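You operate a simulated robot arm through the tools that you are given. There is no shell and no other tool. Be economical: measure what you need, move in short steps, check, and stop when the job is done.

You run a simulated two-armed robot. Do the job below in one go: nothing can be reset, and whatever is moved stays where it is left.

## Task
Pick up the clear cup with one hand, pass it to the other hand and put it on the shelf under the green table. Set down upright: clear cup.

Only the result counts: the job must be done as asked and must still hold three seconds after the hand-in. Knocking over, shifting, dropping, spilling or breaking anything else fails it.

## Robot
Two 7-joint arms with two-finger parallel grippers on one trunk, on a base that drives. Base frame: it is fixed to the floor where the robot stands at the start and does not move with it; the origin is under the middle of the robot, x ahead of it, y to its left, z up. Lengths are in mm, angles in rad, forces in N, time in s.
The left shoulder is at the start at [70, 177, 933], the right one opposite. With the tool pointing down near the work surface each hand reaches from about 100 to 700 mm from the robot's upright axis, wherever it stands, measured 20 degrees to its own side. Places, roughly: shelf under the green table [700, 300, 400]. Payload 3.43 kg a hand.
The TCP of each hand is the grasp point between the finger pads, 30 mm short of the fingertips. In the tool frame z runs along the fingers and y along their closing line. Largest opening 94 mm; finger width 28, thickness 10; the body of the gripper, 50 by 96 mm, starts 55 mm behind the TCP.
Orientation is told as [roll, pitch, yaw] about the base's x, y, z axes, in that order, counted from this pose: with the fingers straight down and closing along the base's y, the tool's x points along the base's -x, its y along +y and its z along -z.

## Interface
- The arms move only by the tool move_arm. It takes "left_motion", "right_motion" or both (then of equal length, played together; a hand with none holds still); each is a list of rows, each an object of numbers (a shift or turn left out is 0, a gripper value left out holds the last): "dx", "dy", "dz": the shift along the base's x, y, z in mm; "ax", "ay", "az": the turn, a rotation vector about the base's x, y, z in rad; "hand": the gripper command, from -1 (shut) to 1 (fully open), values between in proportion. In form: [{"dx": .., "dy": .., "dz": .., "ax": .., "ay": .., "az": .., "hand": ..}, ...]. A call has 1 to 8 rows; each row shifts and turns the commanded pose from where the row before left it. A row lasts 0.2 s, in which the tool goes at most 50 mm and 0.15 rad; a call with a longer step from one row to the next is refused whole, and so is a gripper value outside its range. A pose out of reach is approached as far as the arm can. The call stops where the force on the tool passes 40 N (or 10 N more than at its start, if that is more) or the arm is blocked; 0.2 s more then pass. Each finger travels about 153 mm/s and halts on what it meets, pressing with about 22 N; the grip force reading is that of the motor and also rises with nothing between the fingers. The clock runs only during rows and for 0.2 s after the last one: add rows that do not move to give the fingers time. The reply holds the time, the measured pose of the TCP, the force on the tool along the base axes, the opening and the grip force, in the units named above and with some noise, with the torque about the TCP (base axes, N m) and any sound that the robot's microphone picked up.
- Cameras (640 x 400 px; columns grow to the right, rows downward): "scene" is now at [133, 32.1, 1250]; the picture's right is [0.37, -0.93, 0.00], its down [-0.56, -0.22, -0.80] and it looks along [0.74, 0.29, -0.60] (base axes); focal length 214 px, centre (320, 200). "left" rides on the left gripper at [76, -14, -103] in its tool frame; the picture's right is [0.18, 0.98, 0.00], its down [-0.75, 0.14, -0.64] and it looks along [-0.63, 0.12, 0.77] (tool axes); focal length 243 px, centre (320, 200). "right" rides on the right gripper at [76, 14, -103] in its tool frame; the picture's right is [-0.18, 0.98, 0.00], its down [-0.75, -0.14, -0.64] and it looks along [-0.63, -0.12, 0.77] (tool axes); focal length 243 px, centre (320, 200). There is no depth. A picture from a camera that has moved, and an enlarged one, comes with that camera's place and axes in the base frame and with its lens.
- grab_frame(camera): a new picture of that camera. No time passes.
- move_column(by): slides the trunk up (or, below 0, down) by that many mm; the arms and the scene camera ride with it, the base frame stays. It gives what a move gives, with no picture.
- steer(legs): drives the robot by 1 to 6 legs, each [ahead, turn to the left] in mm and rad, along the robot's own axes; the way and the turn of a leg run together, so that a leg with both is an arc; at most 1500 mm and 3.142 rad a leg. The arms and the cameras ride along, it lands a little off, and it stops where it bumps. It gives what a move gives.
- aim_head(pan, tilt): turns the head with the scene camera to pan (to the left, within 1.501 rad either way) and tilt (down, from -0.506 to 1.204), counted from straight ahead of the robot. It gives what a move gives.
- enlarge(camera, box): a new picture of the part [left, top, right, bottom] of that camera's present view, enlarged. No time passes.
- job_done(): hands the job in; it is judged then, once.

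Go step by step. Nothing tells you exact positions but the pictures and the camera data: compare them with the known pose of the tool, close in by small moves and look again before you grip or let go. The budget is 120 turns and 100 pictures, counting those below and the enlarged ones. Unless the task says otherwise, let go and move clear before handing in, and close with one line.

The tools are called by a JSON object that holds its "method" and its "body". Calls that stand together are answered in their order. move_arm: Moves the arms, as the interface text tells. Its arguments: {"type":"object","properties":{"left_motion":{"type":"array"},"right_motion":{"type":"array"}},"required":[]} The other tools are called the same way: move_column (by) slides the trunk up or down; steer (legs) drives the base; aim_head (pan, tilt) turns the head that bears the scene camera; grab_frame (camera) takes a picture; enlarge (camera, box) takes an enlarged picture of a part of a camera's view; job_done () hands the job in.

At the start:

```text
time_s: 0.0
left_position: [325.6, 487.3, 1208.8]
left_tcp_rot: [0.004, -0.006, -0.001]
left_force: [-0.7, 0.5, -1.0]
left_wrist_torque: [-0.01, 0.0, 0.0]
left_width: 94.1
left_grip_force: 0.1
right_position: [356.9, 27.3, 1127.7]
right_tcp_rot: [0.0, 0.003, 0.0]
right_force: [-0.7, -0.8, -0.2]
right_wrist_torque: [0.0, -0.01, 0.0]
right_width: 94.0
right_grip_force: 0.0
trunk travel left (down, up): [-514.0, 326.0]
robot x, y, heading: [-1.8, -0.3, 0.002]
head pan, tilt: [0.377, 0.649]
```

scene: 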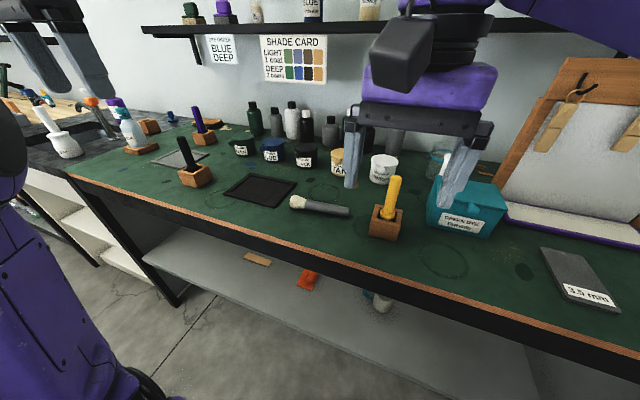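
right: 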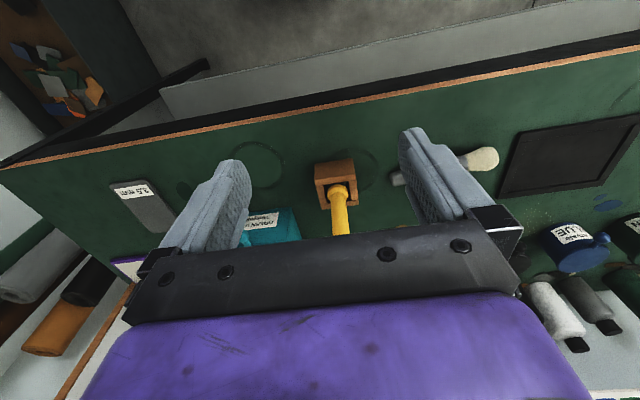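
left: 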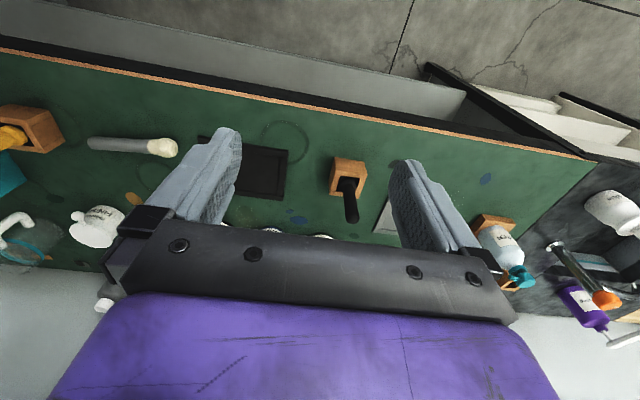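

The clear cup seems to stand behind the teal box, near the white mug, partly hidden by the right gripper. I'll look closer first.

{"method": "enlarge", "body": {"camera": "scene", "box": [340, 110, 540, 250]}}

{"method": "enlarge", "body": {"camera": "left", "box": [0, 120, 180, 300]}}

{"method": "enlarge", "body": {"camera": "scene", "box": [140, 220, 540, 400]}}

```text
2.86 times, centred on (440, 180) of scene
camera zoom: at [133.0, 32.1, 1250.0], right [0.37, -0.93, 0.0], down [-0.56, -0.22, -0.8], along [0.74, 0.29, -0.6], focal length 613 px, centre (-23, 257)
```

zoom: 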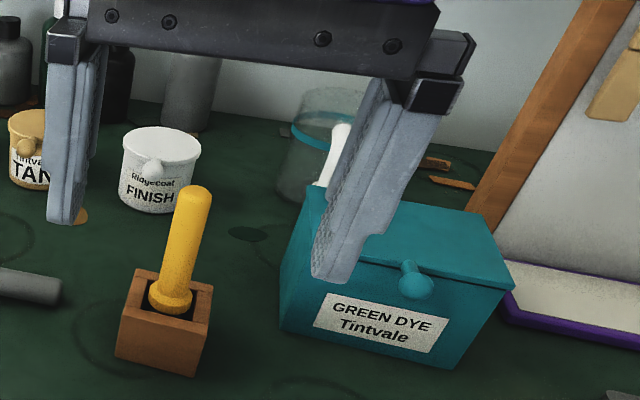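

```text
2.22 times, centred on (90, 210) of left
camera zoom: at [248.5, 471.8, 1310.7], right [-0.18, 0.98, 0.0], down [0.75, 0.14, 0.65], along [0.63, 0.12, -0.76], focal length 539 px, centre (831, 178)
```

zoom: 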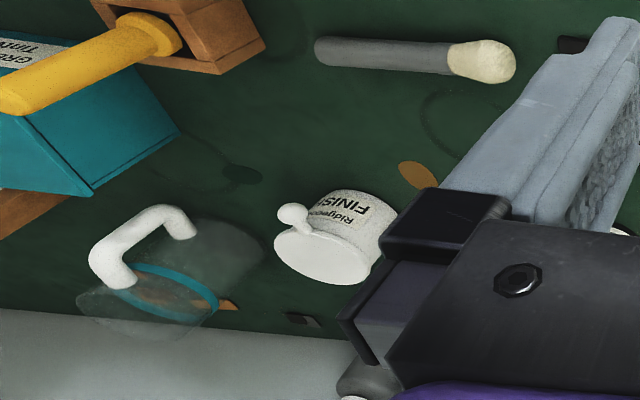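

```text
1.60 times, centred on (340, 310) of scene
camera zoom: at [133.0, 32.1, 1250.0], right [0.37, -0.93, 0.0], down [-0.56, -0.22, -0.8], along [0.74, 0.29, -0.6], focal length 343 px, centre (288, 24)
```

zoom: 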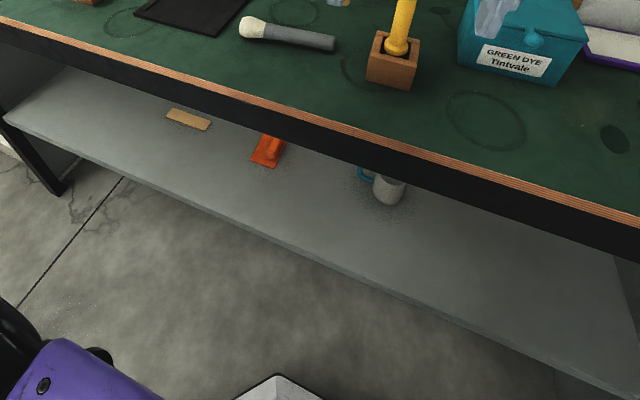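

The clear cup, with its blue band and white handle, is near [790, -90, 915], beyond easy reach. I'll move the right hand aside to get clear views.

{"method": "move_arm", "body": {"right_motion": [{"dy": -50}, {"dy": -50}, {"dy": -50}, {"dy": -50}, {"dy": -50}]}}

{"method": "aim_head", "body": {"pan": -0.1, "tilt": 0.6}}

{"method": "grab_frame", "body": {"camera": "scene"}}

{"method": "grab_frame", "body": {"camera": "right"}}

```text
time_s: 1.2
left_position: [325.2, 487.8, 1208.9]
left_tcp_rot: [0.006, -0.003, -0.001]
left_force: [0.4, 0.0, 0.5]
left_wrist_torque: [0.03, -0.01, -0.01]
left_width: 93.9
left_grip_force: 0.1
right_position: [308.7, -180.0, 1076.6]
right_tcp_rot: [0.003, 0.0, -0.001]
right_force: [0.2, -0.7, -0.2]
right_wrist_torque: [0.04, -0.04, 0.01]
right_width: 93.9
right_grip_force: 0.0
right hand out of reach, approached as far as the arm can: row 2, 3, 4, 5
trunk travel left (down, up): [-514.0, 326.0]
robot x, y, heading: [2.9, 0.2, 0.003]
head pan, tilt: [0.377, 0.649]
```

```text
time_s: 2.1
left_position: [326.5, 488.5, 1209.1]
left_tcp_rot: [0.005, -0.003, -0.002]
left_force: [-0.3, 0.8, -0.3]
left_wrist_torque: [-0.01, 0.03, -0.01]
left_width: 94.1
left_grip_force: 0.1
right_position: [308.1, -179.1, 1076.5]
right_tcp_rot: [0.002, -0.001, -0.003]
right_force: [-0.1, -0.8, 0.3]
right_wrist_torque: [0.0, 0.02, -0.01]
right_width: 94.0
right_grip_force: 0.0
trunk travel left (down, up): [-514.0, 326.0]
robot x, y, heading: [-1.6, 1.2, 0.001]
head pan, tilt: [-0.099, 0.6]
```

```text
93 pictures are left
camera scene: at [140.1, -8.6, 1254.2], right [-0.1, -1.0, 0.0], down [-0.56, 0.06, -0.82], along [0.82, -0.08, -0.57], focal length 214 px, centre (320, 200)
```

scene: 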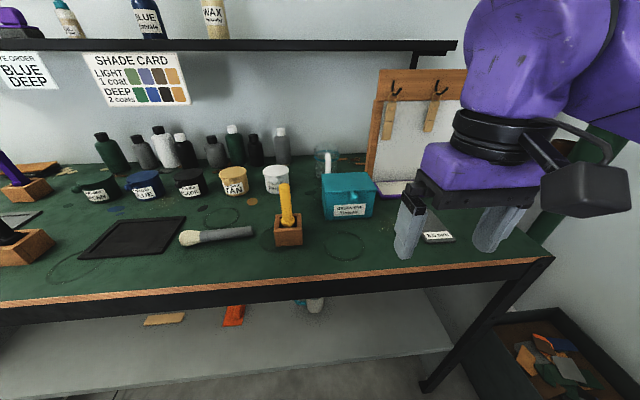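

```text
92 pictures are left
camera right: at [233.4, -165.0, 1178.2], right [0.18, 0.98, 0.0], down [0.75, -0.14, 0.64], along [0.63, -0.12, -0.77], focal length 243 px, centre (320, 200)
```

right: 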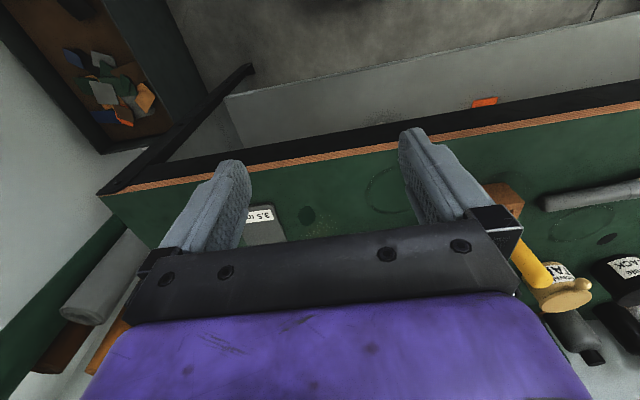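

The teal box is in front of the cup, with the handle just visible. I'll raise the trunk for a steeper look over the box.

{"method": "move_column", "body": {"by": 320}}

{"method": "aim_head", "body": {"pan": -0.1, "tilt": 0.75}}

{"method": "grab_frame", "body": {"camera": "scene"}}

{"method": "enlarge", "body": {"camera": "scene", "box": [240, 130, 400, 230]}}

```text
time_s: 5.3
left_position: [326.2, 487.8, 1529.6]
left_tcp_rot: [0.004, -0.004, -0.001]
left_force: [0.1, 0.2, 0.9]
left_wrist_torque: [0.01, -0.04, 0.0]
left_width: 94.2
left_grip_force: 0.0
right_position: [309.6, -178.6, 1396.5]
right_tcp_rot: [0.001, 0.0, -0.001]
right_force: [0.5, -0.1, 0.3]
right_wrist_torque: [0.0, -0.02, 0.0]
right_width: 93.9
right_grip_force: 0.0
trunk travel left (down, up): [-834.0, 6.0]
robot x, y, heading: [-1.4, 2.8, 0.001]
head pan, tilt: [-0.099, 0.6]
```

```text
time_s: 6.0
left_position: [326.2, 488.4, 1528.3]
left_tcp_rot: [0.003, -0.005, 0.0]
left_force: [0.8, -0.9, -0.1]
left_wrist_torque: [0.0, 0.03, -0.02]
left_width: 93.9
left_grip_force: 0.1
right_position: [308.1, -178.8, 1396.3]
right_tcp_rot: [0.003, 0.0, 0.0]
right_force: [-1.1, 0.4, -0.4]
right_wrist_torque: [0.02, -0.01, -0.02]
right_width: 94.0
right_grip_force: 0.1
trunk travel left (down, up): [-834.0, 6.0]
robot x, y, heading: [-2.1, -0.0, -0.001]
head pan, tilt: [-0.099, 0.75]
```

```text
91 pictures are left
camera scene: at [134.8, -8.2, 1561.4], right [-0.1, -1.0, 0.0], down [-0.68, 0.07, -0.73], along [0.73, -0.07, -0.68], focal length 214 px, centre (320, 200)
```

scene: 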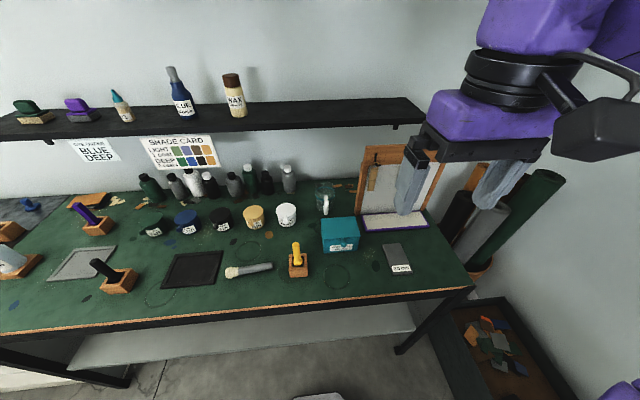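

```text
4.00 times, centred on (320, 180) of scene
camera zoom: at [134.8, -8.2, 1561.4], right [-0.1, -1.0, 0.0], down [-0.68, 0.07, -0.73], along [0.73, -0.07, -0.68], focal length 858 px, centre (320, 280)
```

zoom: 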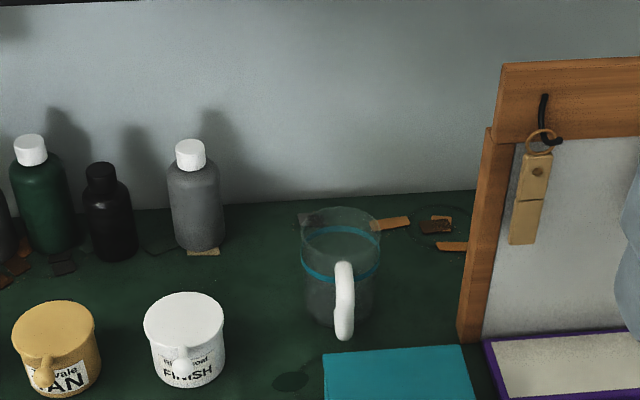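

The cup stands near [793, -91], base z about 912, 113 tall and 82 wide, with its handle facing the robot. The plan is to grip the body with the right hand tilted over the handle, then let the left hand take the handle. First I drive closer and lower the trunk a bit.

{"method": "steer", "body": {"legs": [[130, 0]]}}

{"method": "move_column", "body": {"by": -120}}

{"method": "aim_head", "body": {"pan": -0.1, "tilt": 0.75}}

{"method": "grab_frame", "body": {"camera": "scene"}}

{"method": "enlarge", "body": {"camera": "scene", "box": [240, 110, 440, 235]}}

```text
time_s: 7.3
left_position: [452.7, 486.8, 1530.4]
left_tcp_rot: [0.004, -0.005, -0.002]
left_force: [-1.3, 0.4, 0.4]
left_wrist_torque: [0.0, -0.01, 0.04]
left_width: 94.1
left_grip_force: 0.1
right_position: [435.5, -179.8, 1397.1]
right_tcp_rot: [0.001, -0.002, -0.002]
right_force: [0.3, 0.1, 0.7]
right_wrist_torque: [-0.03, -0.02, 0.03]
right_width: 93.9
right_grip_force: 0.0
trunk travel left (down, up): [-834.0, 6.0]
robot x, y, heading: [127.2, -2.7, -0.001]
head pan, tilt: [-0.099, 0.75]
```

```text
time_s: 8.8
left_position: [455.5, 487.2, 1408.7]
left_tcp_rot: [0.003, -0.003, -0.003]
left_force: [0.1, 0.5, -0.4]
left_wrist_torque: [0.05, 0.03, -0.01]
left_width: 94.1
left_grip_force: 0.1
right_position: [437.4, -179.9, 1277.2]
right_tcp_rot: [0.002, 0.001, -0.002]
right_force: [0.8, -0.4, 0.7]
right_wrist_torque: [-0.02, 0.03, 0.01]
right_width: 93.9
right_grip_force: 0.0
trunk travel left (down, up): [-714.0, 126.0]
robot x, y, heading: [128.2, 0.4, -0.002]
head pan, tilt: [-0.099, 0.75]
```

```text
time_s: 9.4
left_position: [454.9, 488.4, 1408.8]
left_tcp_rot: [0.002, -0.002, -0.003]
left_force: [0.4, 0.0, 0.1]
left_wrist_torque: [0.01, 0.0, 0.03]
left_width: 93.7
left_grip_force: 0.1
right_position: [436.3, -179.3, 1276.1]
right_tcp_rot: [0.003, 0.001, -0.003]
right_force: [0.6, -0.9, 0.0]
right_wrist_torque: [-0.01, -0.01, 0.0]
right_width: 94.4
right_grip_force: 0.0
trunk travel left (down, up): [-714.0, 126.0]
robot x, y, heading: [129.2, 1.1, -0.001]
head pan, tilt: [-0.099, 0.75]
```

```text
89 pictures are left
camera scene: at [263.5, -8.4, 1441.4], right [-0.1, -0.99, 0.0], down [-0.68, 0.07, -0.73], along [0.73, -0.07, -0.68], focal length 214 px, centre (320, 200)
```

scene: 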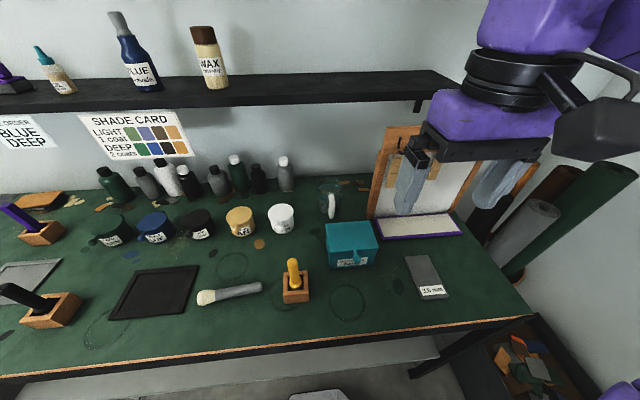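

```text
3.20 times, centred on (340, 172) of scene
camera zoom: at [263.5, -8.4, 1441.4], right [-0.1, -0.99, 0.0], down [-0.68, 0.07, -0.73], along [0.73, -0.07, -0.68], focal length 686 px, centre (256, 288)
```

zoom: 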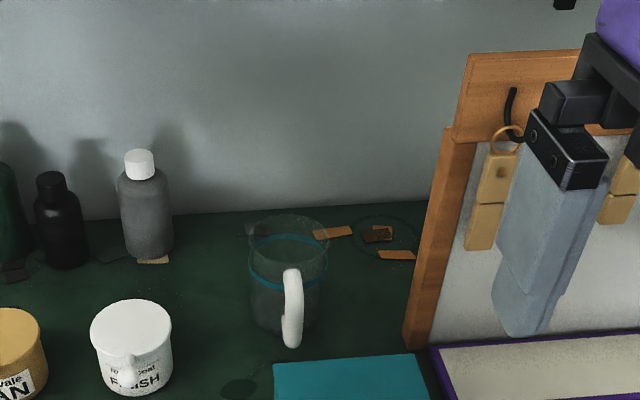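

The layout is consistent: rim near [788, -92, 1018], teal box in front, upper shelf edge near x 750, z 1270. I'll bring the right hand forward, tilted 30°, short of the cup.

{"method": "move_arm", "body": {"right_motion": [{"dx": 31, "dy": 15, "dz": -18, "ay": -0.087, "hand": 1}, {"dx": 31, "dy": 15, "dz": -18, "ay": -0.087}, {"dx": 31, "dy": 15, "dz": -18, "ay": -0.087}, {"dx": 31, "dy": 15, "dz": -18, "ay": -0.087}, {"dx": 31, "dy": 14, "dz": -18, "ay": -0.087}, {"dx": 31, "dy": 14, "dz": -18, "ay": -0.087}]}}

{"method": "grab_frame", "body": {"camera": "right"}}

{"method": "grab_frame", "body": {"camera": "scene"}}

```text
time_s: 10.8
left_position: [456.1, 488.6, 1407.8]
left_tcp_rot: [0.002, -0.004, -0.002]
left_force: [0.3, -0.3, -1.1]
left_wrist_torque: [0.0, 0.0, 0.01]
left_width: 93.9
left_grip_force: 0.1
right_position: [625.2, -90.6, 1168.6]
right_tcp_rot: [0.002, -0.522, -0.002]
right_force: [0.2, -0.4, 0.5]
right_wrist_torque: [0.01, 0.01, 0.0]
right_width: 93.9
right_grip_force: 0.1
trunk travel left (down, up): [-714.0, 126.0]
robot x, y, heading: [131.4, -2.8, -0.002]
head pan, tilt: [-0.099, 0.75]
```

```text
87 pictures are left
camera right: at [509.0, -76.3, 1219.5], right [0.16, 0.98, 0.09], down [0.33, -0.14, 0.93], along [0.93, -0.12, -0.35], focal length 243 px, centre (320, 200)
```

right: 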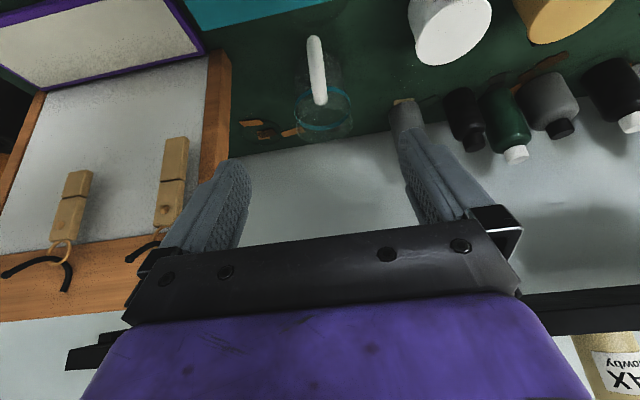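

```text
86 pictures are left
camera scene: at [264.8, -7.5, 1441.2], right [-0.1, -0.99, 0.0], down [-0.68, 0.07, -0.73], along [0.73, -0.07, -0.68], focal length 214 px, centre (320, 200)
```

scene: 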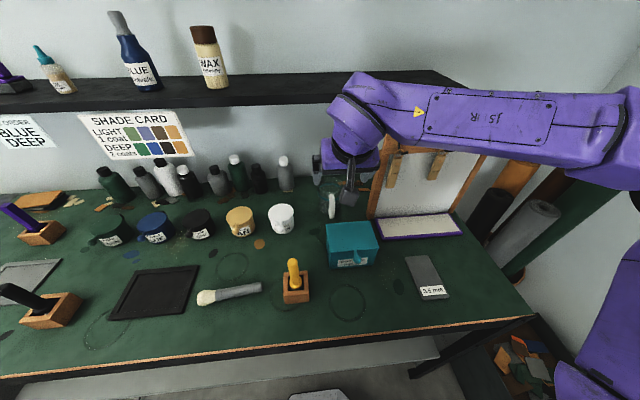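

The right camera now sees the cup from above; I'll measure it there.

{"method": "enlarge", "body": {"camera": "right", "box": [240, 0, 400, 160]}}

```text
2.50 times, centred on (320, 80) of right
camera zoom: at [509.0, -76.3, 1219.5], right [0.16, 0.98, 0.09], down [0.33, -0.14, 0.93], along [0.93, -0.12, -0.35], focal length 606 px, centre (320, 500)
```

zoom: 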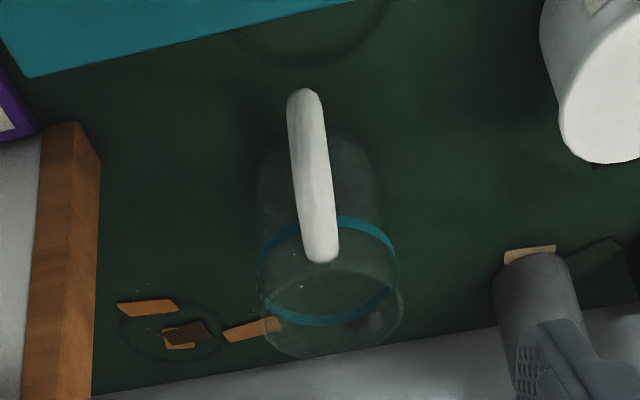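

Rim centre comes out near [789, -95, 1004] with a diameter of about 79 and the handle along -x; the teal box top is at z≈1006. I'll move above the cup with 25° tilt and look.

{"method": "move_arm", "body": {"right_motion": [{"dx": 33, "dy": -1, "dz": -14, "ay": 0.0215}, {"dx": 33, "dy": -1, "dz": -14, "ay": 0.0215}, {"dx": 33, "dy": -1, "dz": -14, "ay": 0.0215}, {"dx": 33, "dy": -1, "dz": -14, "ay": 0.0215}, {"dx": 31, "dz": -14}, {}]}}

{"method": "grab_frame", "body": {"camera": "right"}}

{"method": "enlarge", "body": {"camera": "scene", "box": [270, 70, 430, 230]}}

{"method": "grab_frame", "body": {"camera": "left"}}

```text
time_s: 12.2
left_position: [454.1, 486.8, 1409.9]
left_tcp_rot: [0.006, -0.005, 0.0]
left_force: [0.0, 0.4, 0.2]
left_wrist_torque: [0.01, 0.01, 0.04]
left_width: 94.2
left_grip_force: 0.0
right_position: [787.3, -97.6, 1099.7]
right_tcp_rot: [0.001, -0.436, -0.002]
right_force: [0.7, -0.9, 0.3]
right_wrist_torque: [0.02, 0.04, -0.01]
right_width: 94.1
right_grip_force: 0.2
trunk travel left (down, up): [-714.0, 126.0]
robot x, y, heading: [129.1, 0.1, -0.004]
head pan, tilt: [-0.099, 0.75]
```

```text
84 pictures are left
camera right: at [675.2, -83.0, 1159.8], right [0.17, 0.98, 0.08], down [0.41, -0.14, 0.9], along [0.9, -0.12, -0.43], focal length 243 px, centre (320, 200)
```

right: 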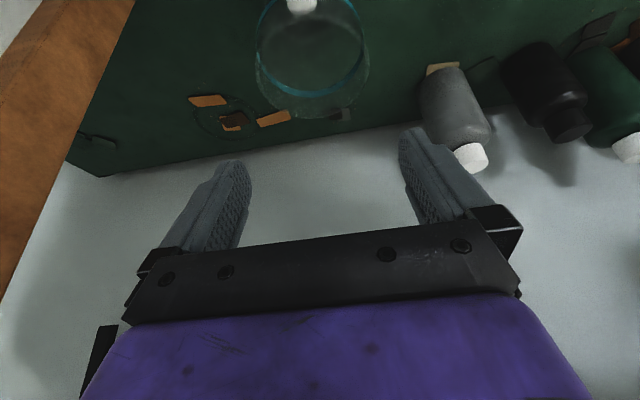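

```text
2.50 times, centred on (350, 150) of scene
camera zoom: at [262.4, -8.7, 1441.5], right [-0.1, -0.99, 0.0], down [-0.68, 0.07, -0.73], along [0.73, -0.07, -0.68], focal length 536 px, centre (245, 325)
```

zoom: 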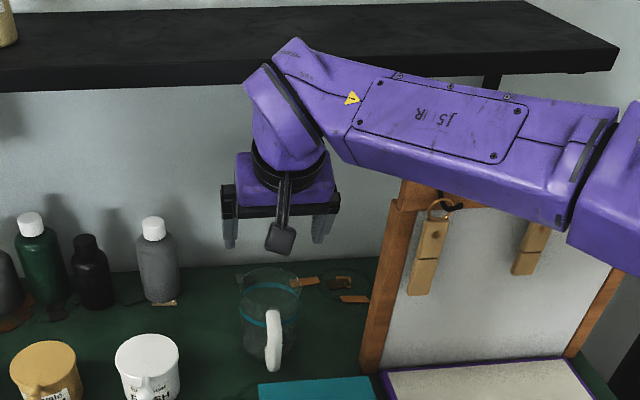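

```text
82 pictures are left
camera left: at [376.4, 470.9, 1511.2], right [-0.18, 0.98, 0.0], down [0.75, 0.14, 0.65], along [0.63, 0.12, -0.76], focal length 243 px, centre (320, 200)
```

left: 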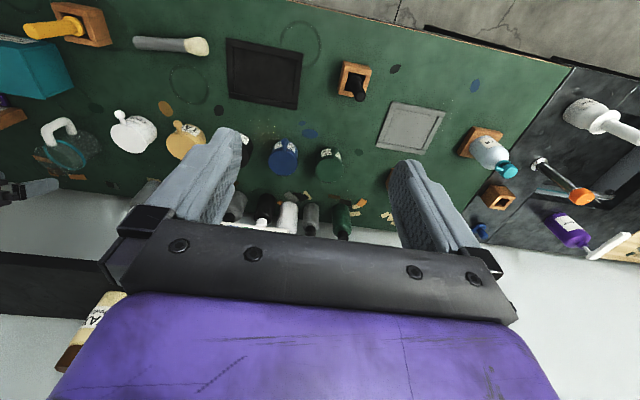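

The fingers are centred over the cup to within 2 mm. I'll descend to just above the rim and look again.

{"method": "move_arm", "body": {"right_motion": [{"dx": 1, "dy": 2, "dz": -20}, {"dz": -20}, {"dz": -17}, {}]}}

{"method": "grab_frame", "body": {"camera": "right"}}

{"method": "enlarge", "body": {"camera": "scene", "box": [290, 120, 390, 220]}}

{"method": "enlarge", "body": {"camera": "left", "box": [0, 100, 120, 220]}}

```text
time_s: 13.2
left_position: [455.5, 487.4, 1409.8]
left_tcp_rot: [0.003, -0.005, -0.002]
left_force: [-1.1, -0.1, -0.6]
left_wrist_torque: [-0.03, 0.0, 0.02]
left_width: 94.1
left_grip_force: 0.1
right_position: [788.6, -94.7, 1042.0]
right_tcp_rot: [0.002, -0.435, -0.001]
right_force: [-1.0, 0.1, 0.2]
right_wrist_torque: [0.0, 0.01, -0.02]
right_width: 94.0
right_grip_force: 0.0
trunk travel left (down, up): [-714.0, 126.0]
robot x, y, heading: [128.9, -0.2, 0.002]
head pan, tilt: [-0.099, 0.75]
```

```text
81 pictures are left
camera right: at [676.4, -79.8, 1101.6], right [0.17, 0.98, 0.08], down [0.41, -0.14, 0.9], along [0.9, -0.12, -0.43], focal length 243 px, centre (320, 200)
```

right: 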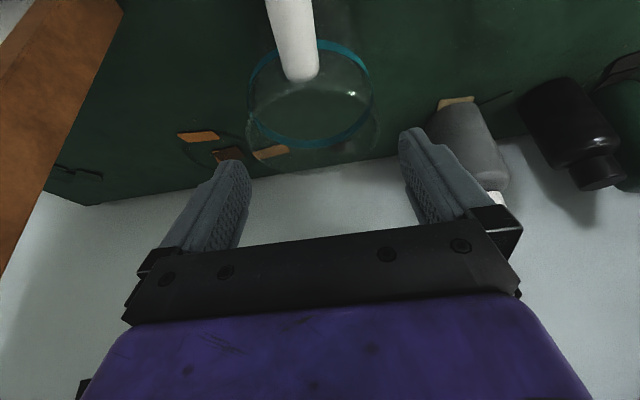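

```text
4.00 times, centred on (340, 170) of scene
camera zoom: at [263.7, -8.1, 1441.3], right [-0.1, -0.99, 0.0], down [-0.68, 0.07, -0.73], along [0.73, -0.07, -0.68], focal length 858 px, centre (240, 320)
```

zoom: 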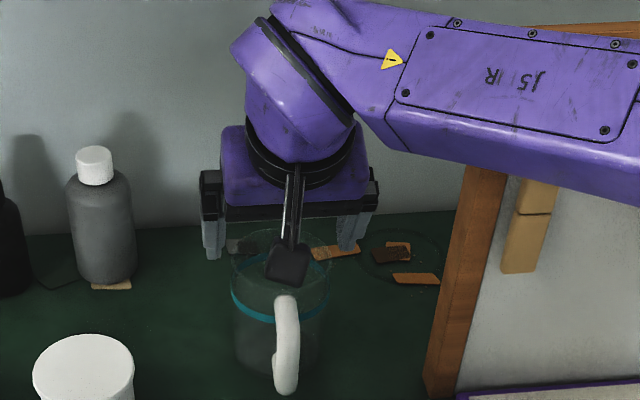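

```text
3.33 times, centred on (60, 160) of left
camera zoom: at [377.7, 471.6, 1510.8], right [-0.18, 0.98, 0.0], down [0.75, 0.14, 0.65], along [0.63, 0.12, -0.76], focal length 809 px, centre (1187, 333)
```

zoom: 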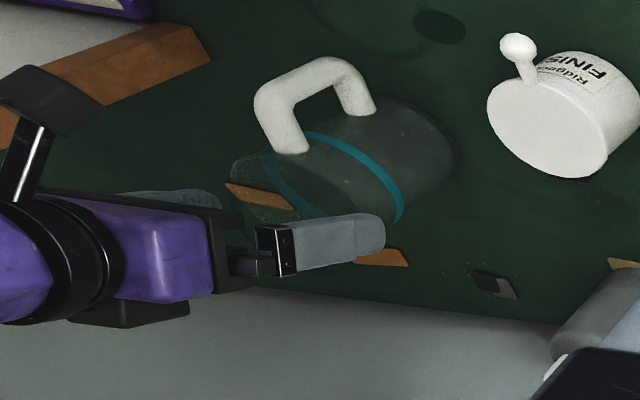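

Fingers straddle the cup evenly. Descending past the rim, then closing gently.

{"method": "move_arm", "body": {"right_motion": [{"dx": -1, "dz": -14}, {"dx": -1, "dz": -14}, {"dz": -14}, {"dz": -13}, {}]}}

{"method": "grab_frame", "body": {"camera": "right"}}

{"method": "enlarge", "body": {"camera": "scene", "box": [290, 120, 390, 220]}}

{"method": "enlarge", "body": {"camera": "left", "box": [0, 100, 120, 220]}}

```text
time_s: 14.4
left_position: [455.8, 488.2, 1409.1]
left_tcp_rot: [0.004, -0.003, -0.004]
left_force: [0.0, 0.2, 0.1]
left_wrist_torque: [0.01, -0.03, 0.01]
left_width: 94.2
left_grip_force: 0.0
right_position: [786.9, -93.7, 984.7]
right_tcp_rot: [0.001, -0.436, 0.0]
right_force: [0.0, -0.2, -0.1]
right_wrist_torque: [-0.02, -0.01, -0.03]
right_width: 94.1
right_grip_force: 0.1
trunk travel left (down, up): [-714.0, 126.0]
robot x, y, heading: [131.2, -1.7, -0.002]
head pan, tilt: [-0.099, 0.75]
```

```text
78 pictures are left
camera right: at [675.4, -79.9, 1045.3], right [0.17, 0.98, 0.08], down [0.41, -0.14, 0.9], along [0.9, -0.12, -0.43], focal length 243 px, centre (320, 200)
```

right: 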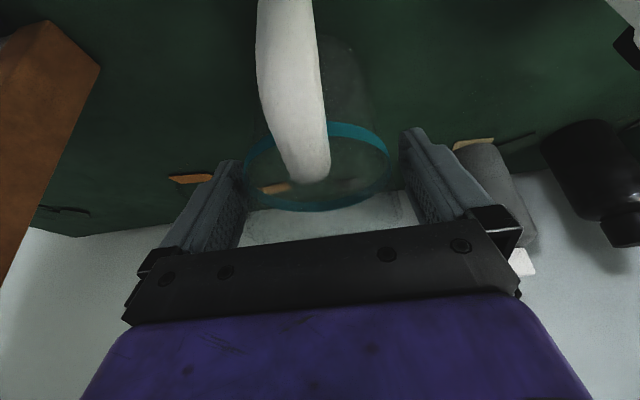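

```text
4.00 times, centred on (340, 170) of scene
camera zoom: at [263.4, -8.2, 1441.4], right [-0.1, -0.99, 0.0], down [-0.68, 0.07, -0.73], along [0.73, -0.07, -0.68], focal length 858 px, centre (240, 320)
```

zoom: 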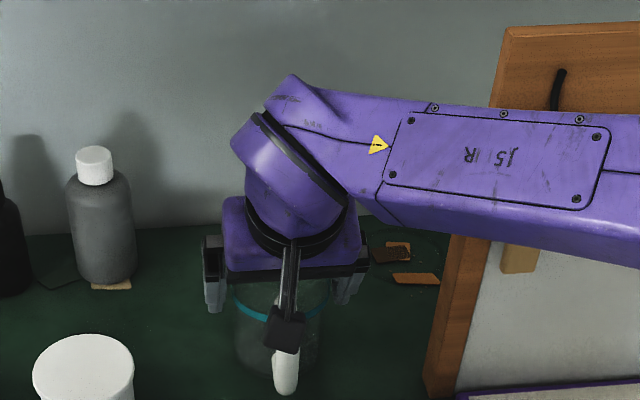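

```text
3.33 times, centred on (60, 160) of left
camera zoom: at [377.4, 471.4, 1510.9], right [-0.18, 0.98, 0.0], down [0.75, 0.14, 0.65], along [0.63, 0.12, -0.76], focal length 809 px, centre (1187, 333)
```

zoom: 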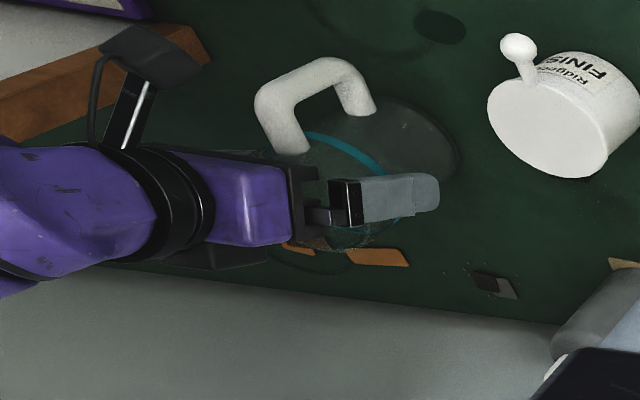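

The cup sits between the pads with the palm above the rim. Closing the right hand.

{"method": "move_arm", "body": {"right_motion": [{"hand": 0.6}, {"hand": 0.3}, {"hand": -0.2}, {"hand": -1}, {}]}}

{"method": "grab_frame", "body": {"camera": "right"}}

```text
time_s: 15.6
left_position: [454.9, 487.3, 1409.6]
left_tcp_rot: [0.005, -0.002, -0.003]
left_force: [-0.5, -0.2, 0.6]
left_wrist_torque: [0.03, 0.01, -0.02]
left_width: 94.1
left_grip_force: 0.0
right_position: [786.2, -93.5, 985.6]
right_tcp_rot: [0.002, -0.437, -0.001]
right_force: [-0.8, -0.2, 0.2]
right_wrist_torque: [0.06, 0.01, 0.04]
right_width: 85.2
right_grip_force: 21.8
trunk travel left (down, up): [-714.0, 126.0]
robot x, y, heading: [128.4, -2.3, -0.005]
head pan, tilt: [-0.099, 0.75]
```

```text
75 pictures are left
camera right: at [675.4, -79.9, 1045.5], right [0.17, 0.98, 0.08], down [0.41, -0.14, 0.9], along [0.9, -0.12, -0.43], focal length 243 px, centre (320, 200)
```

right: 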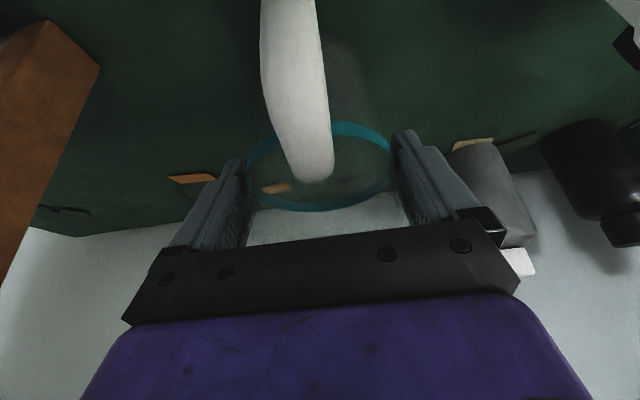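

Gripped at 85 mm. Lifting straight up.

{"method": "move_arm", "body": {"right_motion": [{"dz": 10}, {"dz": 20}, {"dz": 30}, {"dz": 30}, {"dz": 30}, {"dz": 30}, {}]}}

{"method": "grab_frame", "body": {"camera": "right"}}

{"method": "grab_frame", "body": {"camera": "scene"}}

```text
time_s: 17.2
left_position: [456.3, 488.7, 1409.7]
left_tcp_rot: [0.002, -0.003, -0.001]
left_force: [-0.1, 0.5, 0.6]
left_wrist_torque: [0.0, 0.0, -0.01]
left_width: 93.9
left_grip_force: 0.1
right_position: [788.2, -93.8, 1137.6]
right_tcp_rot: [0.001, -0.434, -0.001]
right_force: [-0.2, -0.2, 0.3]
right_wrist_torque: [0.0, 0.0, 0.01]
right_width: 0.0
right_grip_force: 22.0
trunk travel left (down, up): [-714.0, 126.0]
robot x, y, heading: [128.9, 1.1, -0.001]
head pan, tilt: [-0.099, 0.75]
```

```text
74 pictures are left
camera right: at [675.8, -79.6, 1196.7], right [0.17, 0.98, 0.08], down [0.41, -0.14, 0.9], along [0.9, -0.12, -0.43], focal length 243 px, centre (320, 200)
```

right: 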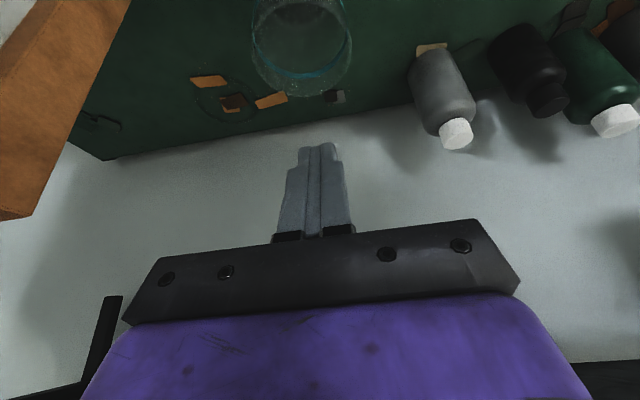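

```text
73 pictures are left
camera scene: at [264.0, -8.3, 1441.3], right [-0.1, -0.99, 0.0], down [-0.68, 0.07, -0.73], along [0.73, -0.07, -0.68], focal length 214 px, centre (320, 200)
```

scene: 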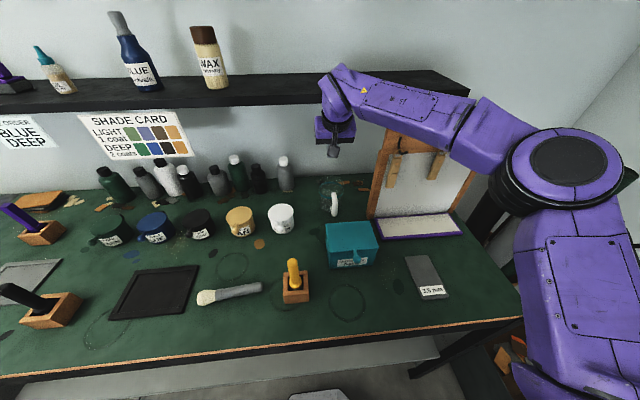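

The grip slipped: the fingers closed empty and the cup still stands on the table. I'll look closely at the cup's shape before trying again.

{"method": "enlarge", "body": {"camera": "left", "box": [20, 100, 110, 190]}}

{"method": "enlarge", "body": {"camera": "right", "box": [230, 0, 370, 120]}}

{"method": "enlarge", "body": {"camera": "scene", "box": [300, 160, 360, 230]}}

```text
4.44 times, centred on (65, 145) of left
camera zoom: at [378.0, 471.4, 1510.8], right [-0.18, 0.98, 0.0], down [0.75, 0.14, 0.65], along [0.63, 0.12, -0.76], focal length 1078 px, centre (1453, 444)
```

zoom: 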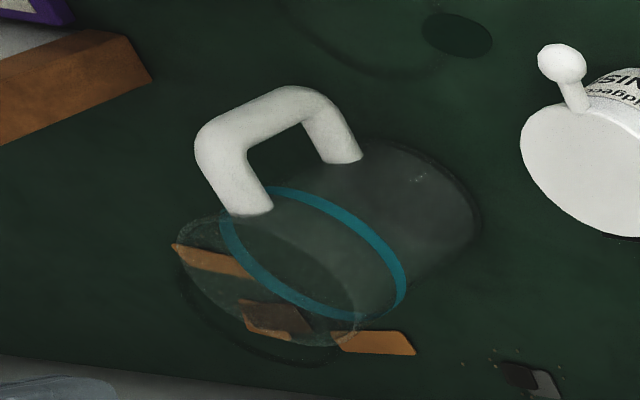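

```text
3.33 times, centred on (300, 60) of right
camera zoom: at [675.8, -79.6, 1196.7], right [0.17, 0.98, 0.08], down [0.41, -0.14, 0.9], along [0.9, -0.12, -0.43], focal length 809 px, centre (387, 667)
```

zoom: 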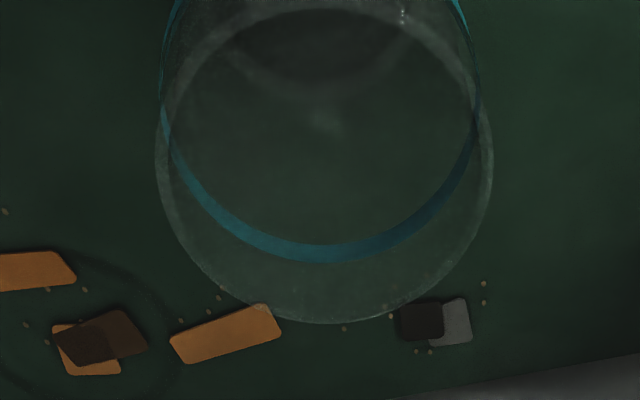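

```text
5.71 times, centred on (330, 195) of scene
camera zoom: at [264.0, -8.3, 1441.3], right [-0.1, -0.99, 0.0], down [-0.68, 0.07, -0.73], along [0.73, -0.07, -0.68], focal length 1226 px, centre (263, 229)
```

zoom: 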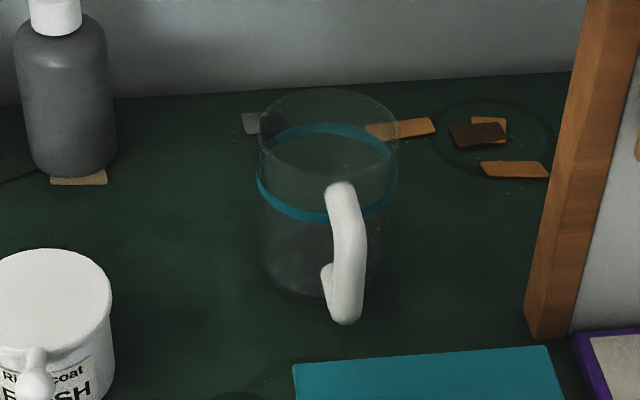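

The cup is upright, unmoved, about 85 mm wide and probably slippery glass. I'll regrip slightly deeper and test with a tiny lift to read the load.

{"method": "move_arm", "body": {"right_motion": [{"hand": 1}, {"hand": 1}, {"hand": 1}, {"hand": 1}]}}

{"method": "move_arm", "body": {"right_motion": [{"dz": -35}, {"dz": -35}, {"dz": -30}, {"dx": 2, "dz": -30}, {"dz": -14}, {"dz": -14}, {}]}}

{"method": "grab_frame", "body": {"camera": "right"}}

{"method": "enlarge", "body": {"camera": "left", "box": [20, 100, 110, 190]}}

```text
time_s: 18.2
left_position: [455.2, 487.1, 1408.9]
left_tcp_rot: [0.003, -0.004, -0.002]
left_force: [-0.2, -0.2, 0.3]
left_wrist_torque: [0.01, 0.01, -0.01]
left_width: 94.0
left_grip_force: 0.0
right_position: [787.2, -93.2, 1137.4]
right_tcp_rot: [0.002, -0.434, 0.0]
right_force: [-0.8, -0.8, 0.5]
right_wrist_torque: [0.0, 0.02, -0.02]
right_width: 93.9
right_grip_force: 0.1
trunk travel left (down, up): [-714.0, 126.0]
robot x, y, heading: [124.8, -0.6, -0.003]
head pan, tilt: [-0.099, 0.75]
```

```text
time_s: 19.8
left_position: [455.4, 487.8, 1408.4]
left_tcp_rot: [0.003, -0.003, -0.002]
left_force: [-0.4, -0.4, -0.2]
left_wrist_torque: [0.01, 0.02, -0.01]
left_width: 94.0
left_grip_force: 0.0
right_position: [788.2, -93.2, 977.1]
right_tcp_rot: [0.003, -0.437, -0.001]
right_force: [0.7, 0.4, 0.5]
right_wrist_torque: [0.0, 0.0, -0.02]
right_width: 94.2
right_grip_force: 0.0
trunk travel left (down, up): [-714.0, 126.0]
robot x, y, heading: [131.0, 3.6, -0.001]
head pan, tilt: [-0.099, 0.75]
```

```text
69 pictures are left
camera right: at [676.6, -79.1, 1037.8], right [0.17, 0.98, 0.08], down [0.41, -0.14, 0.9], along [0.9, -0.12, -0.43], focal length 243 px, centre (320, 200)
```

right: 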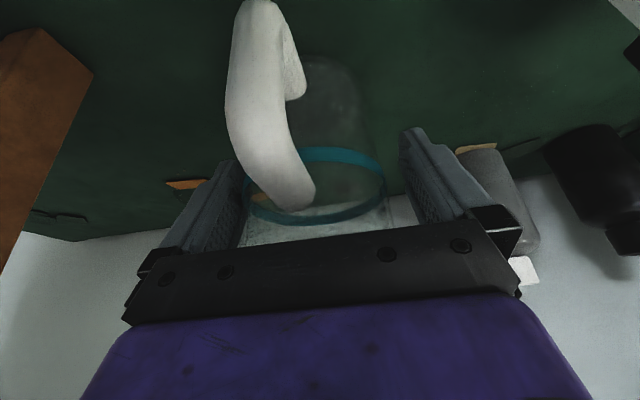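

```text
4.44 times, centred on (65, 145) of left
camera zoom: at [377.7, 471.3, 1510.8], right [-0.18, 0.98, 0.0], down [0.75, 0.14, 0.65], along [0.63, 0.12, -0.76], focal length 1078 px, centre (1453, 444)
```

zoom: 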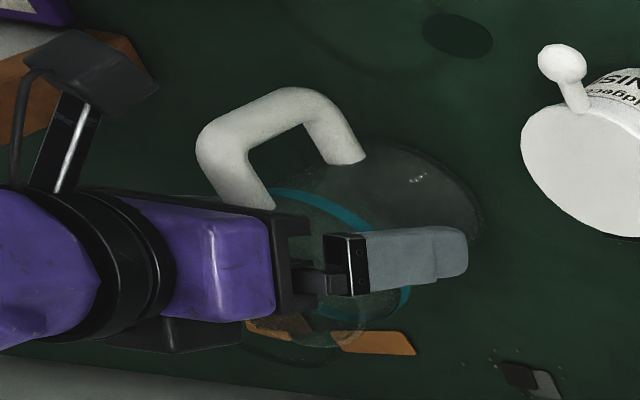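

The cup turned slightly in the failed lift but is in place. Closing fully, then a slow 4 mm test lift.

{"method": "move_arm", "body": {"right_motion": [{"hand": 0.5}, {"hand": -1}, {}, {}, {}]}}

{"method": "move_arm", "body": {"right_motion": [{"dz": 1}, {"dz": 1}, {"dz": 1}, {"dz": 1}, {"dz": 1}]}}

{"method": "grab_frame", "body": {"camera": "right"}}

```text
time_s: 21.0
left_position: [454.7, 486.6, 1409.6]
left_tcp_rot: [0.006, -0.003, -0.001]
left_force: [-0.9, 0.5, 0.3]
left_wrist_torque: [0.01, 0.0, 0.0]
left_width: 93.8
left_grip_force: 0.1
right_position: [787.7, -93.1, 978.4]
right_tcp_rot: [0.001, -0.434, -0.002]
right_force: [0.9, -0.2, 0.2]
right_wrist_torque: [0.04, 0.03, 0.0]
right_width: 82.5
right_grip_force: 22.2
trunk travel left (down, up): [-714.0, 126.0]
robot x, y, heading: [131.4, -0.9, -0.003]
head pan, tilt: [-0.099, 0.75]
```

```text
time_s: 22.2
left_position: [455.5, 487.9, 1409.1]
left_tcp_rot: [0.003, -0.004, -0.001]
left_force: [0.3, -0.2, -0.5]
left_wrist_torque: [-0.01, -0.03, -0.02]
left_width: 94.0
left_grip_force: 0.1
right_position: [788.2, -94.0, 982.8]
right_tcp_rot: [0.002, -0.435, -0.003]
right_force: [-0.5, 0.1, -0.7]
right_wrist_torque: [0.0, 0.03, -0.01]
right_width: 82.5
right_grip_force: 21.7
trunk travel left (down, up): [-714.0, 126.0]
robot x, y, heading: [128.0, -4.1, -0.002]
head pan, tilt: [-0.099, 0.75]
```

```text
67 pictures are left
camera right: at [675.7, -79.6, 1043.1], right [0.17, 0.98, 0.08], down [0.41, -0.14, 0.9], along [0.9, -0.12, -0.43], focal length 243 px, centre (320, 200)
```

right: 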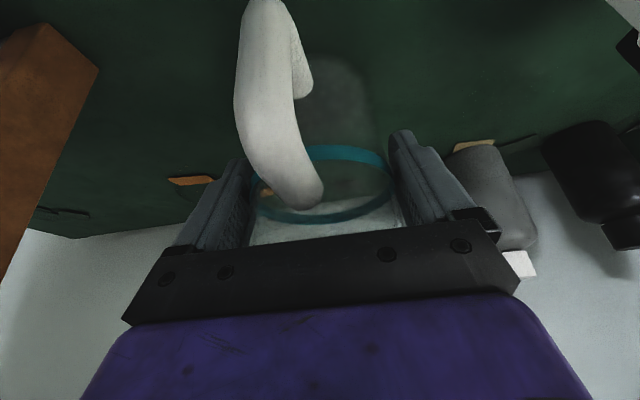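

Width 82.5 and holding after 4 mm. Lifting slowly a further 16 mm and comparing.

{"method": "move_arm", "body": {"right_motion": [{"dz": 2}, {"dz": 2}, {"dz": 2}, {"dz": 2}, {"dz": 2}, {"dz": 2}, {"dz": 2}, {"dz": 2}]}}

{"method": "grab_frame", "body": {"camera": "right"}}

{"method": "enlarge", "body": {"camera": "left", "box": [20, 100, 110, 190]}}

```text
time_s: 24.0
left_position: [455.0, 486.6, 1409.1]
left_tcp_rot: [0.004, -0.004, -0.003]
left_force: [0.3, 0.5, 0.4]
left_wrist_torque: [0.0, 0.0, -0.02]
left_width: 94.2
left_grip_force: 0.1
right_position: [786.9, -93.1, 998.6]
right_tcp_rot: [0.002, -0.434, -0.002]
right_force: [-0.1, -0.4, -1.4]
right_wrist_torque: [-0.01, 0.02, -0.02]
right_width: 82.2
right_grip_force: 21.9
trunk travel left (down, up): [-714.0, 126.0]
robot x, y, heading: [130.2, -1.2, 0.003]
head pan, tilt: [-0.099, 0.75]
```

```text
66 pictures are left
camera right: at [675.4, -79.1, 1058.8], right [0.17, 0.98, 0.08], down [0.41, -0.14, 0.9], along [0.9, -0.12, -0.43], focal length 243 px, centre (320, 200)
```

right: 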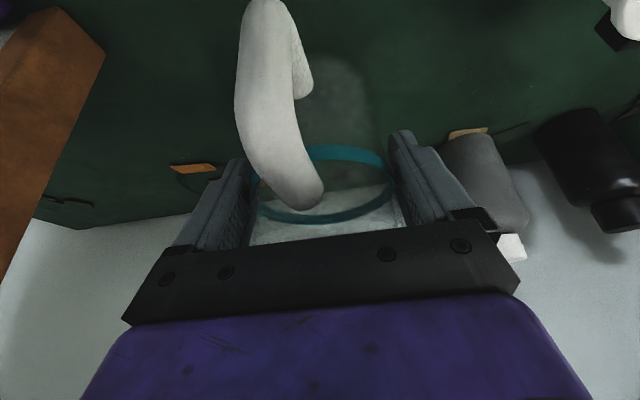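

```text
4.44 times, centred on (65, 145) of left
camera zoom: at [377.8, 471.4, 1510.8], right [-0.18, 0.98, 0.0], down [0.75, 0.14, 0.65], along [0.63, 0.12, -0.76], focal length 1078 px, centre (1453, 444)
```

zoom: 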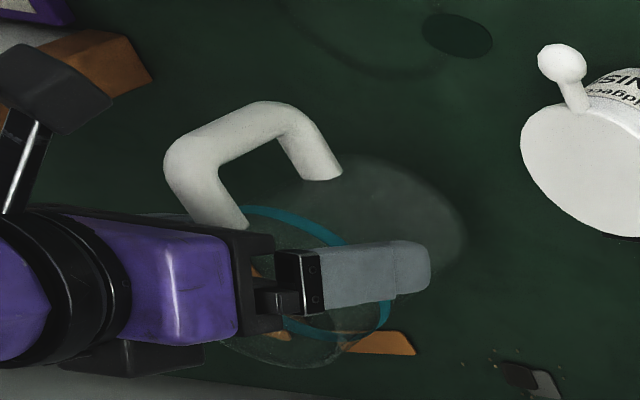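

This time the cup rides with the hand (about 1.4 N load). Lifting gently higher.

{"method": "move_arm", "body": {"right_motion": [{"dz": 6}, {"dz": 10}, {"dz": 14}, {"dz": 16}, {"dz": 16}, {"dz": 16}, {"dz": 14}, {"dz": 8}]}}

{"method": "move_arm", "body": {"right_motion": [{"dz": 8}, {"dz": 14}, {"dz": 16}, {"dz": 12}, {"dz": 6}, {}]}}

{"method": "grab_frame", "body": {"camera": "right"}}

{"method": "grab_frame", "body": {"camera": "scene"}}

```text
time_s: 25.8
left_position: [454.4, 487.4, 1408.7]
left_tcp_rot: [0.004, -0.003, 0.0]
left_force: [-0.8, -0.4, -0.2]
left_wrist_torque: [-0.02, -0.02, -0.03]
left_width: 93.7
left_grip_force: 0.1
right_position: [788.2, -96.0, 1099.3]
right_tcp_rot: [0.003, -0.434, -0.002]
right_force: [0.3, -0.2, -1.9]
right_wrist_torque: [0.02, -0.01, -0.01]
right_width: 80.1
right_grip_force: 22.4
trunk travel left (down, up): [-714.0, 126.0]
robot x, y, heading: [127.3, -1.1, 0.0]
head pan, tilt: [-0.099, 0.75]
```

```text
time_s: 27.2
left_position: [456.0, 487.3, 1409.0]
left_tcp_rot: [0.003, -0.004, -0.002]
left_force: [-0.1, -0.1, 0.4]
left_wrist_torque: [0.01, 0.01, -0.02]
left_width: 93.9
left_grip_force: 0.2
right_position: [789.4, -92.9, 1154.0]
right_tcp_rot: [0.002, -0.436, 0.0]
right_force: [-0.1, -0.2, -1.0]
right_wrist_torque: [0.02, 0.03, 0.01]
right_width: 80.3
right_grip_force: 21.7
trunk travel left (down, up): [-714.0, 126.0]
robot x, y, heading: [122.9, -0.0, 0.001]
head pan, tilt: [-0.099, 0.75]
```

```text
64 pictures are left
camera right: at [677.0, -79.3, 1214.3], right [0.17, 0.98, 0.08], down [0.41, -0.14, 0.9], along [0.9, -0.12, -0.43], focal length 243 px, centre (320, 200)
```

right: 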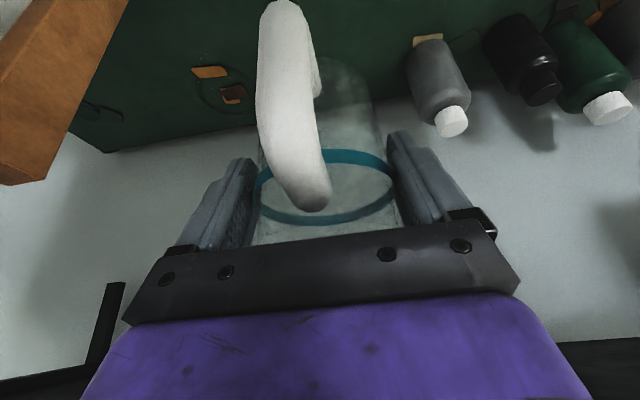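

```text
63 pictures are left
camera scene: at [263.9, -8.4, 1441.3], right [-0.1, -0.99, 0.0], down [-0.68, 0.07, -0.73], along [0.73, -0.07, -0.68], focal length 214 px, centre (320, 200)
```

scene: 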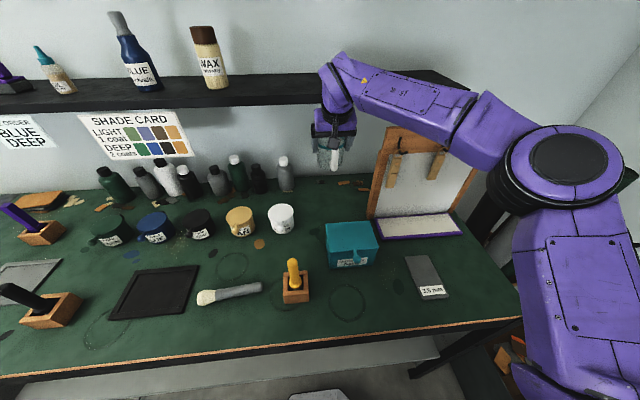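

The cup is held firm and upright at a safe height. Now I retract it gently over the table and yaw it so the handle faces the left arm.

{"method": "move_arm", "body": {"right_motion": [{"dx": -8, "dy": 2, "az": -0.05}, {"dx": -16, "dy": 4, "az": -0.075}, {"dx": -20, "dy": 5, "az": -0.09}, {"dx": -22, "dy": 5, "az": -0.09}, {"dx": -22, "dy": 5, "az": -0.09}, {"dx": -20, "dy": 5, "az": -0.09}, {"dx": -16, "dy": 4, "az": -0.07}, {"dx": -8, "dy": 2, "az": -0.045}]}}

{"method": "aim_head", "body": {"pan": -0.1, "tilt": 0.65}}

{"method": "grab_frame", "body": {"camera": "right"}}

{"method": "grab_frame", "body": {"camera": "scene"}}

```text
time_s: 29.0
left_position: [455.1, 487.2, 1408.7]
left_tcp_rot: [0.003, -0.003, -0.001]
left_force: [0.0, 0.5, 0.3]
left_wrist_torque: [-0.03, -0.01, 0.04]
left_width: 93.8
left_grip_force: 0.0
right_position: [655.0, -61.7, 1155.8]
right_tcp_rot: [0.002, -0.435, -0.603]
right_force: [0.4, 0.4, -0.8]
right_wrist_torque: [-0.03, -0.01, 0.02]
right_width: 80.0
right_grip_force: 22.1
trunk travel left (down, up): [-714.0, 126.0]
robot x, y, heading: [133.1, -0.4, -0.001]
head pan, tilt: [-0.099, 0.75]
```

```text
time_s: 29.6
left_position: [455.1, 487.9, 1408.8]
left_tcp_rot: [0.005, -0.005, -0.003]
left_force: [0.1, 0.2, 0.2]
left_wrist_torque: [-0.01, -0.02, 0.03]
left_width: 93.9
left_grip_force: 0.2
right_position: [655.2, -60.9, 1155.4]
right_tcp_rot: [0.002, -0.434, -0.602]
right_force: [0.4, 0.3, -0.3]
right_wrist_torque: [0.0, -0.02, 0.0]
right_width: 79.9
right_grip_force: 21.9
trunk travel left (down, up): [-714.0, 126.0]
robot x, y, heading: [127.7, -3.1, 0.002]
head pan, tilt: [-0.099, 0.649]
```

```text
62 pictures are left
camera right: at [571.0, 13.6, 1214.5], right [0.69, 0.72, 0.08], down [0.26, -0.35, 0.9], along [0.67, -0.6, -0.43], focal length 243 px, centre (320, 200)
```

right: 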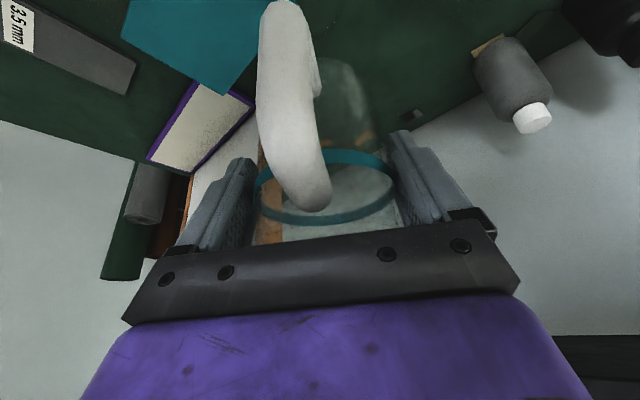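

```text
61 pictures are left
camera scene: at [267.7, -8.7, 1449.9], right [-0.1, -0.99, 0.0], down [-0.6, 0.06, -0.8], along [0.79, -0.08, -0.61], focal length 214 px, centre (320, 200)
```

scene: 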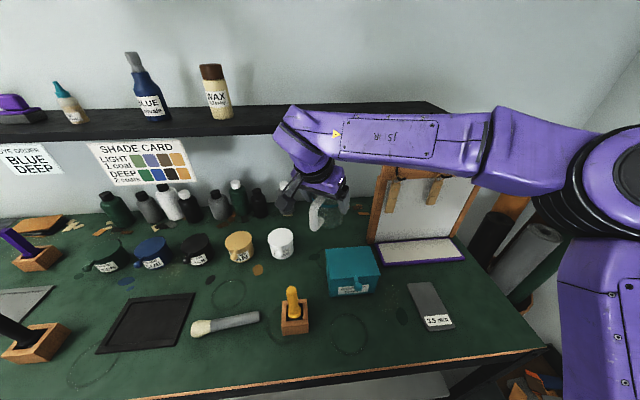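

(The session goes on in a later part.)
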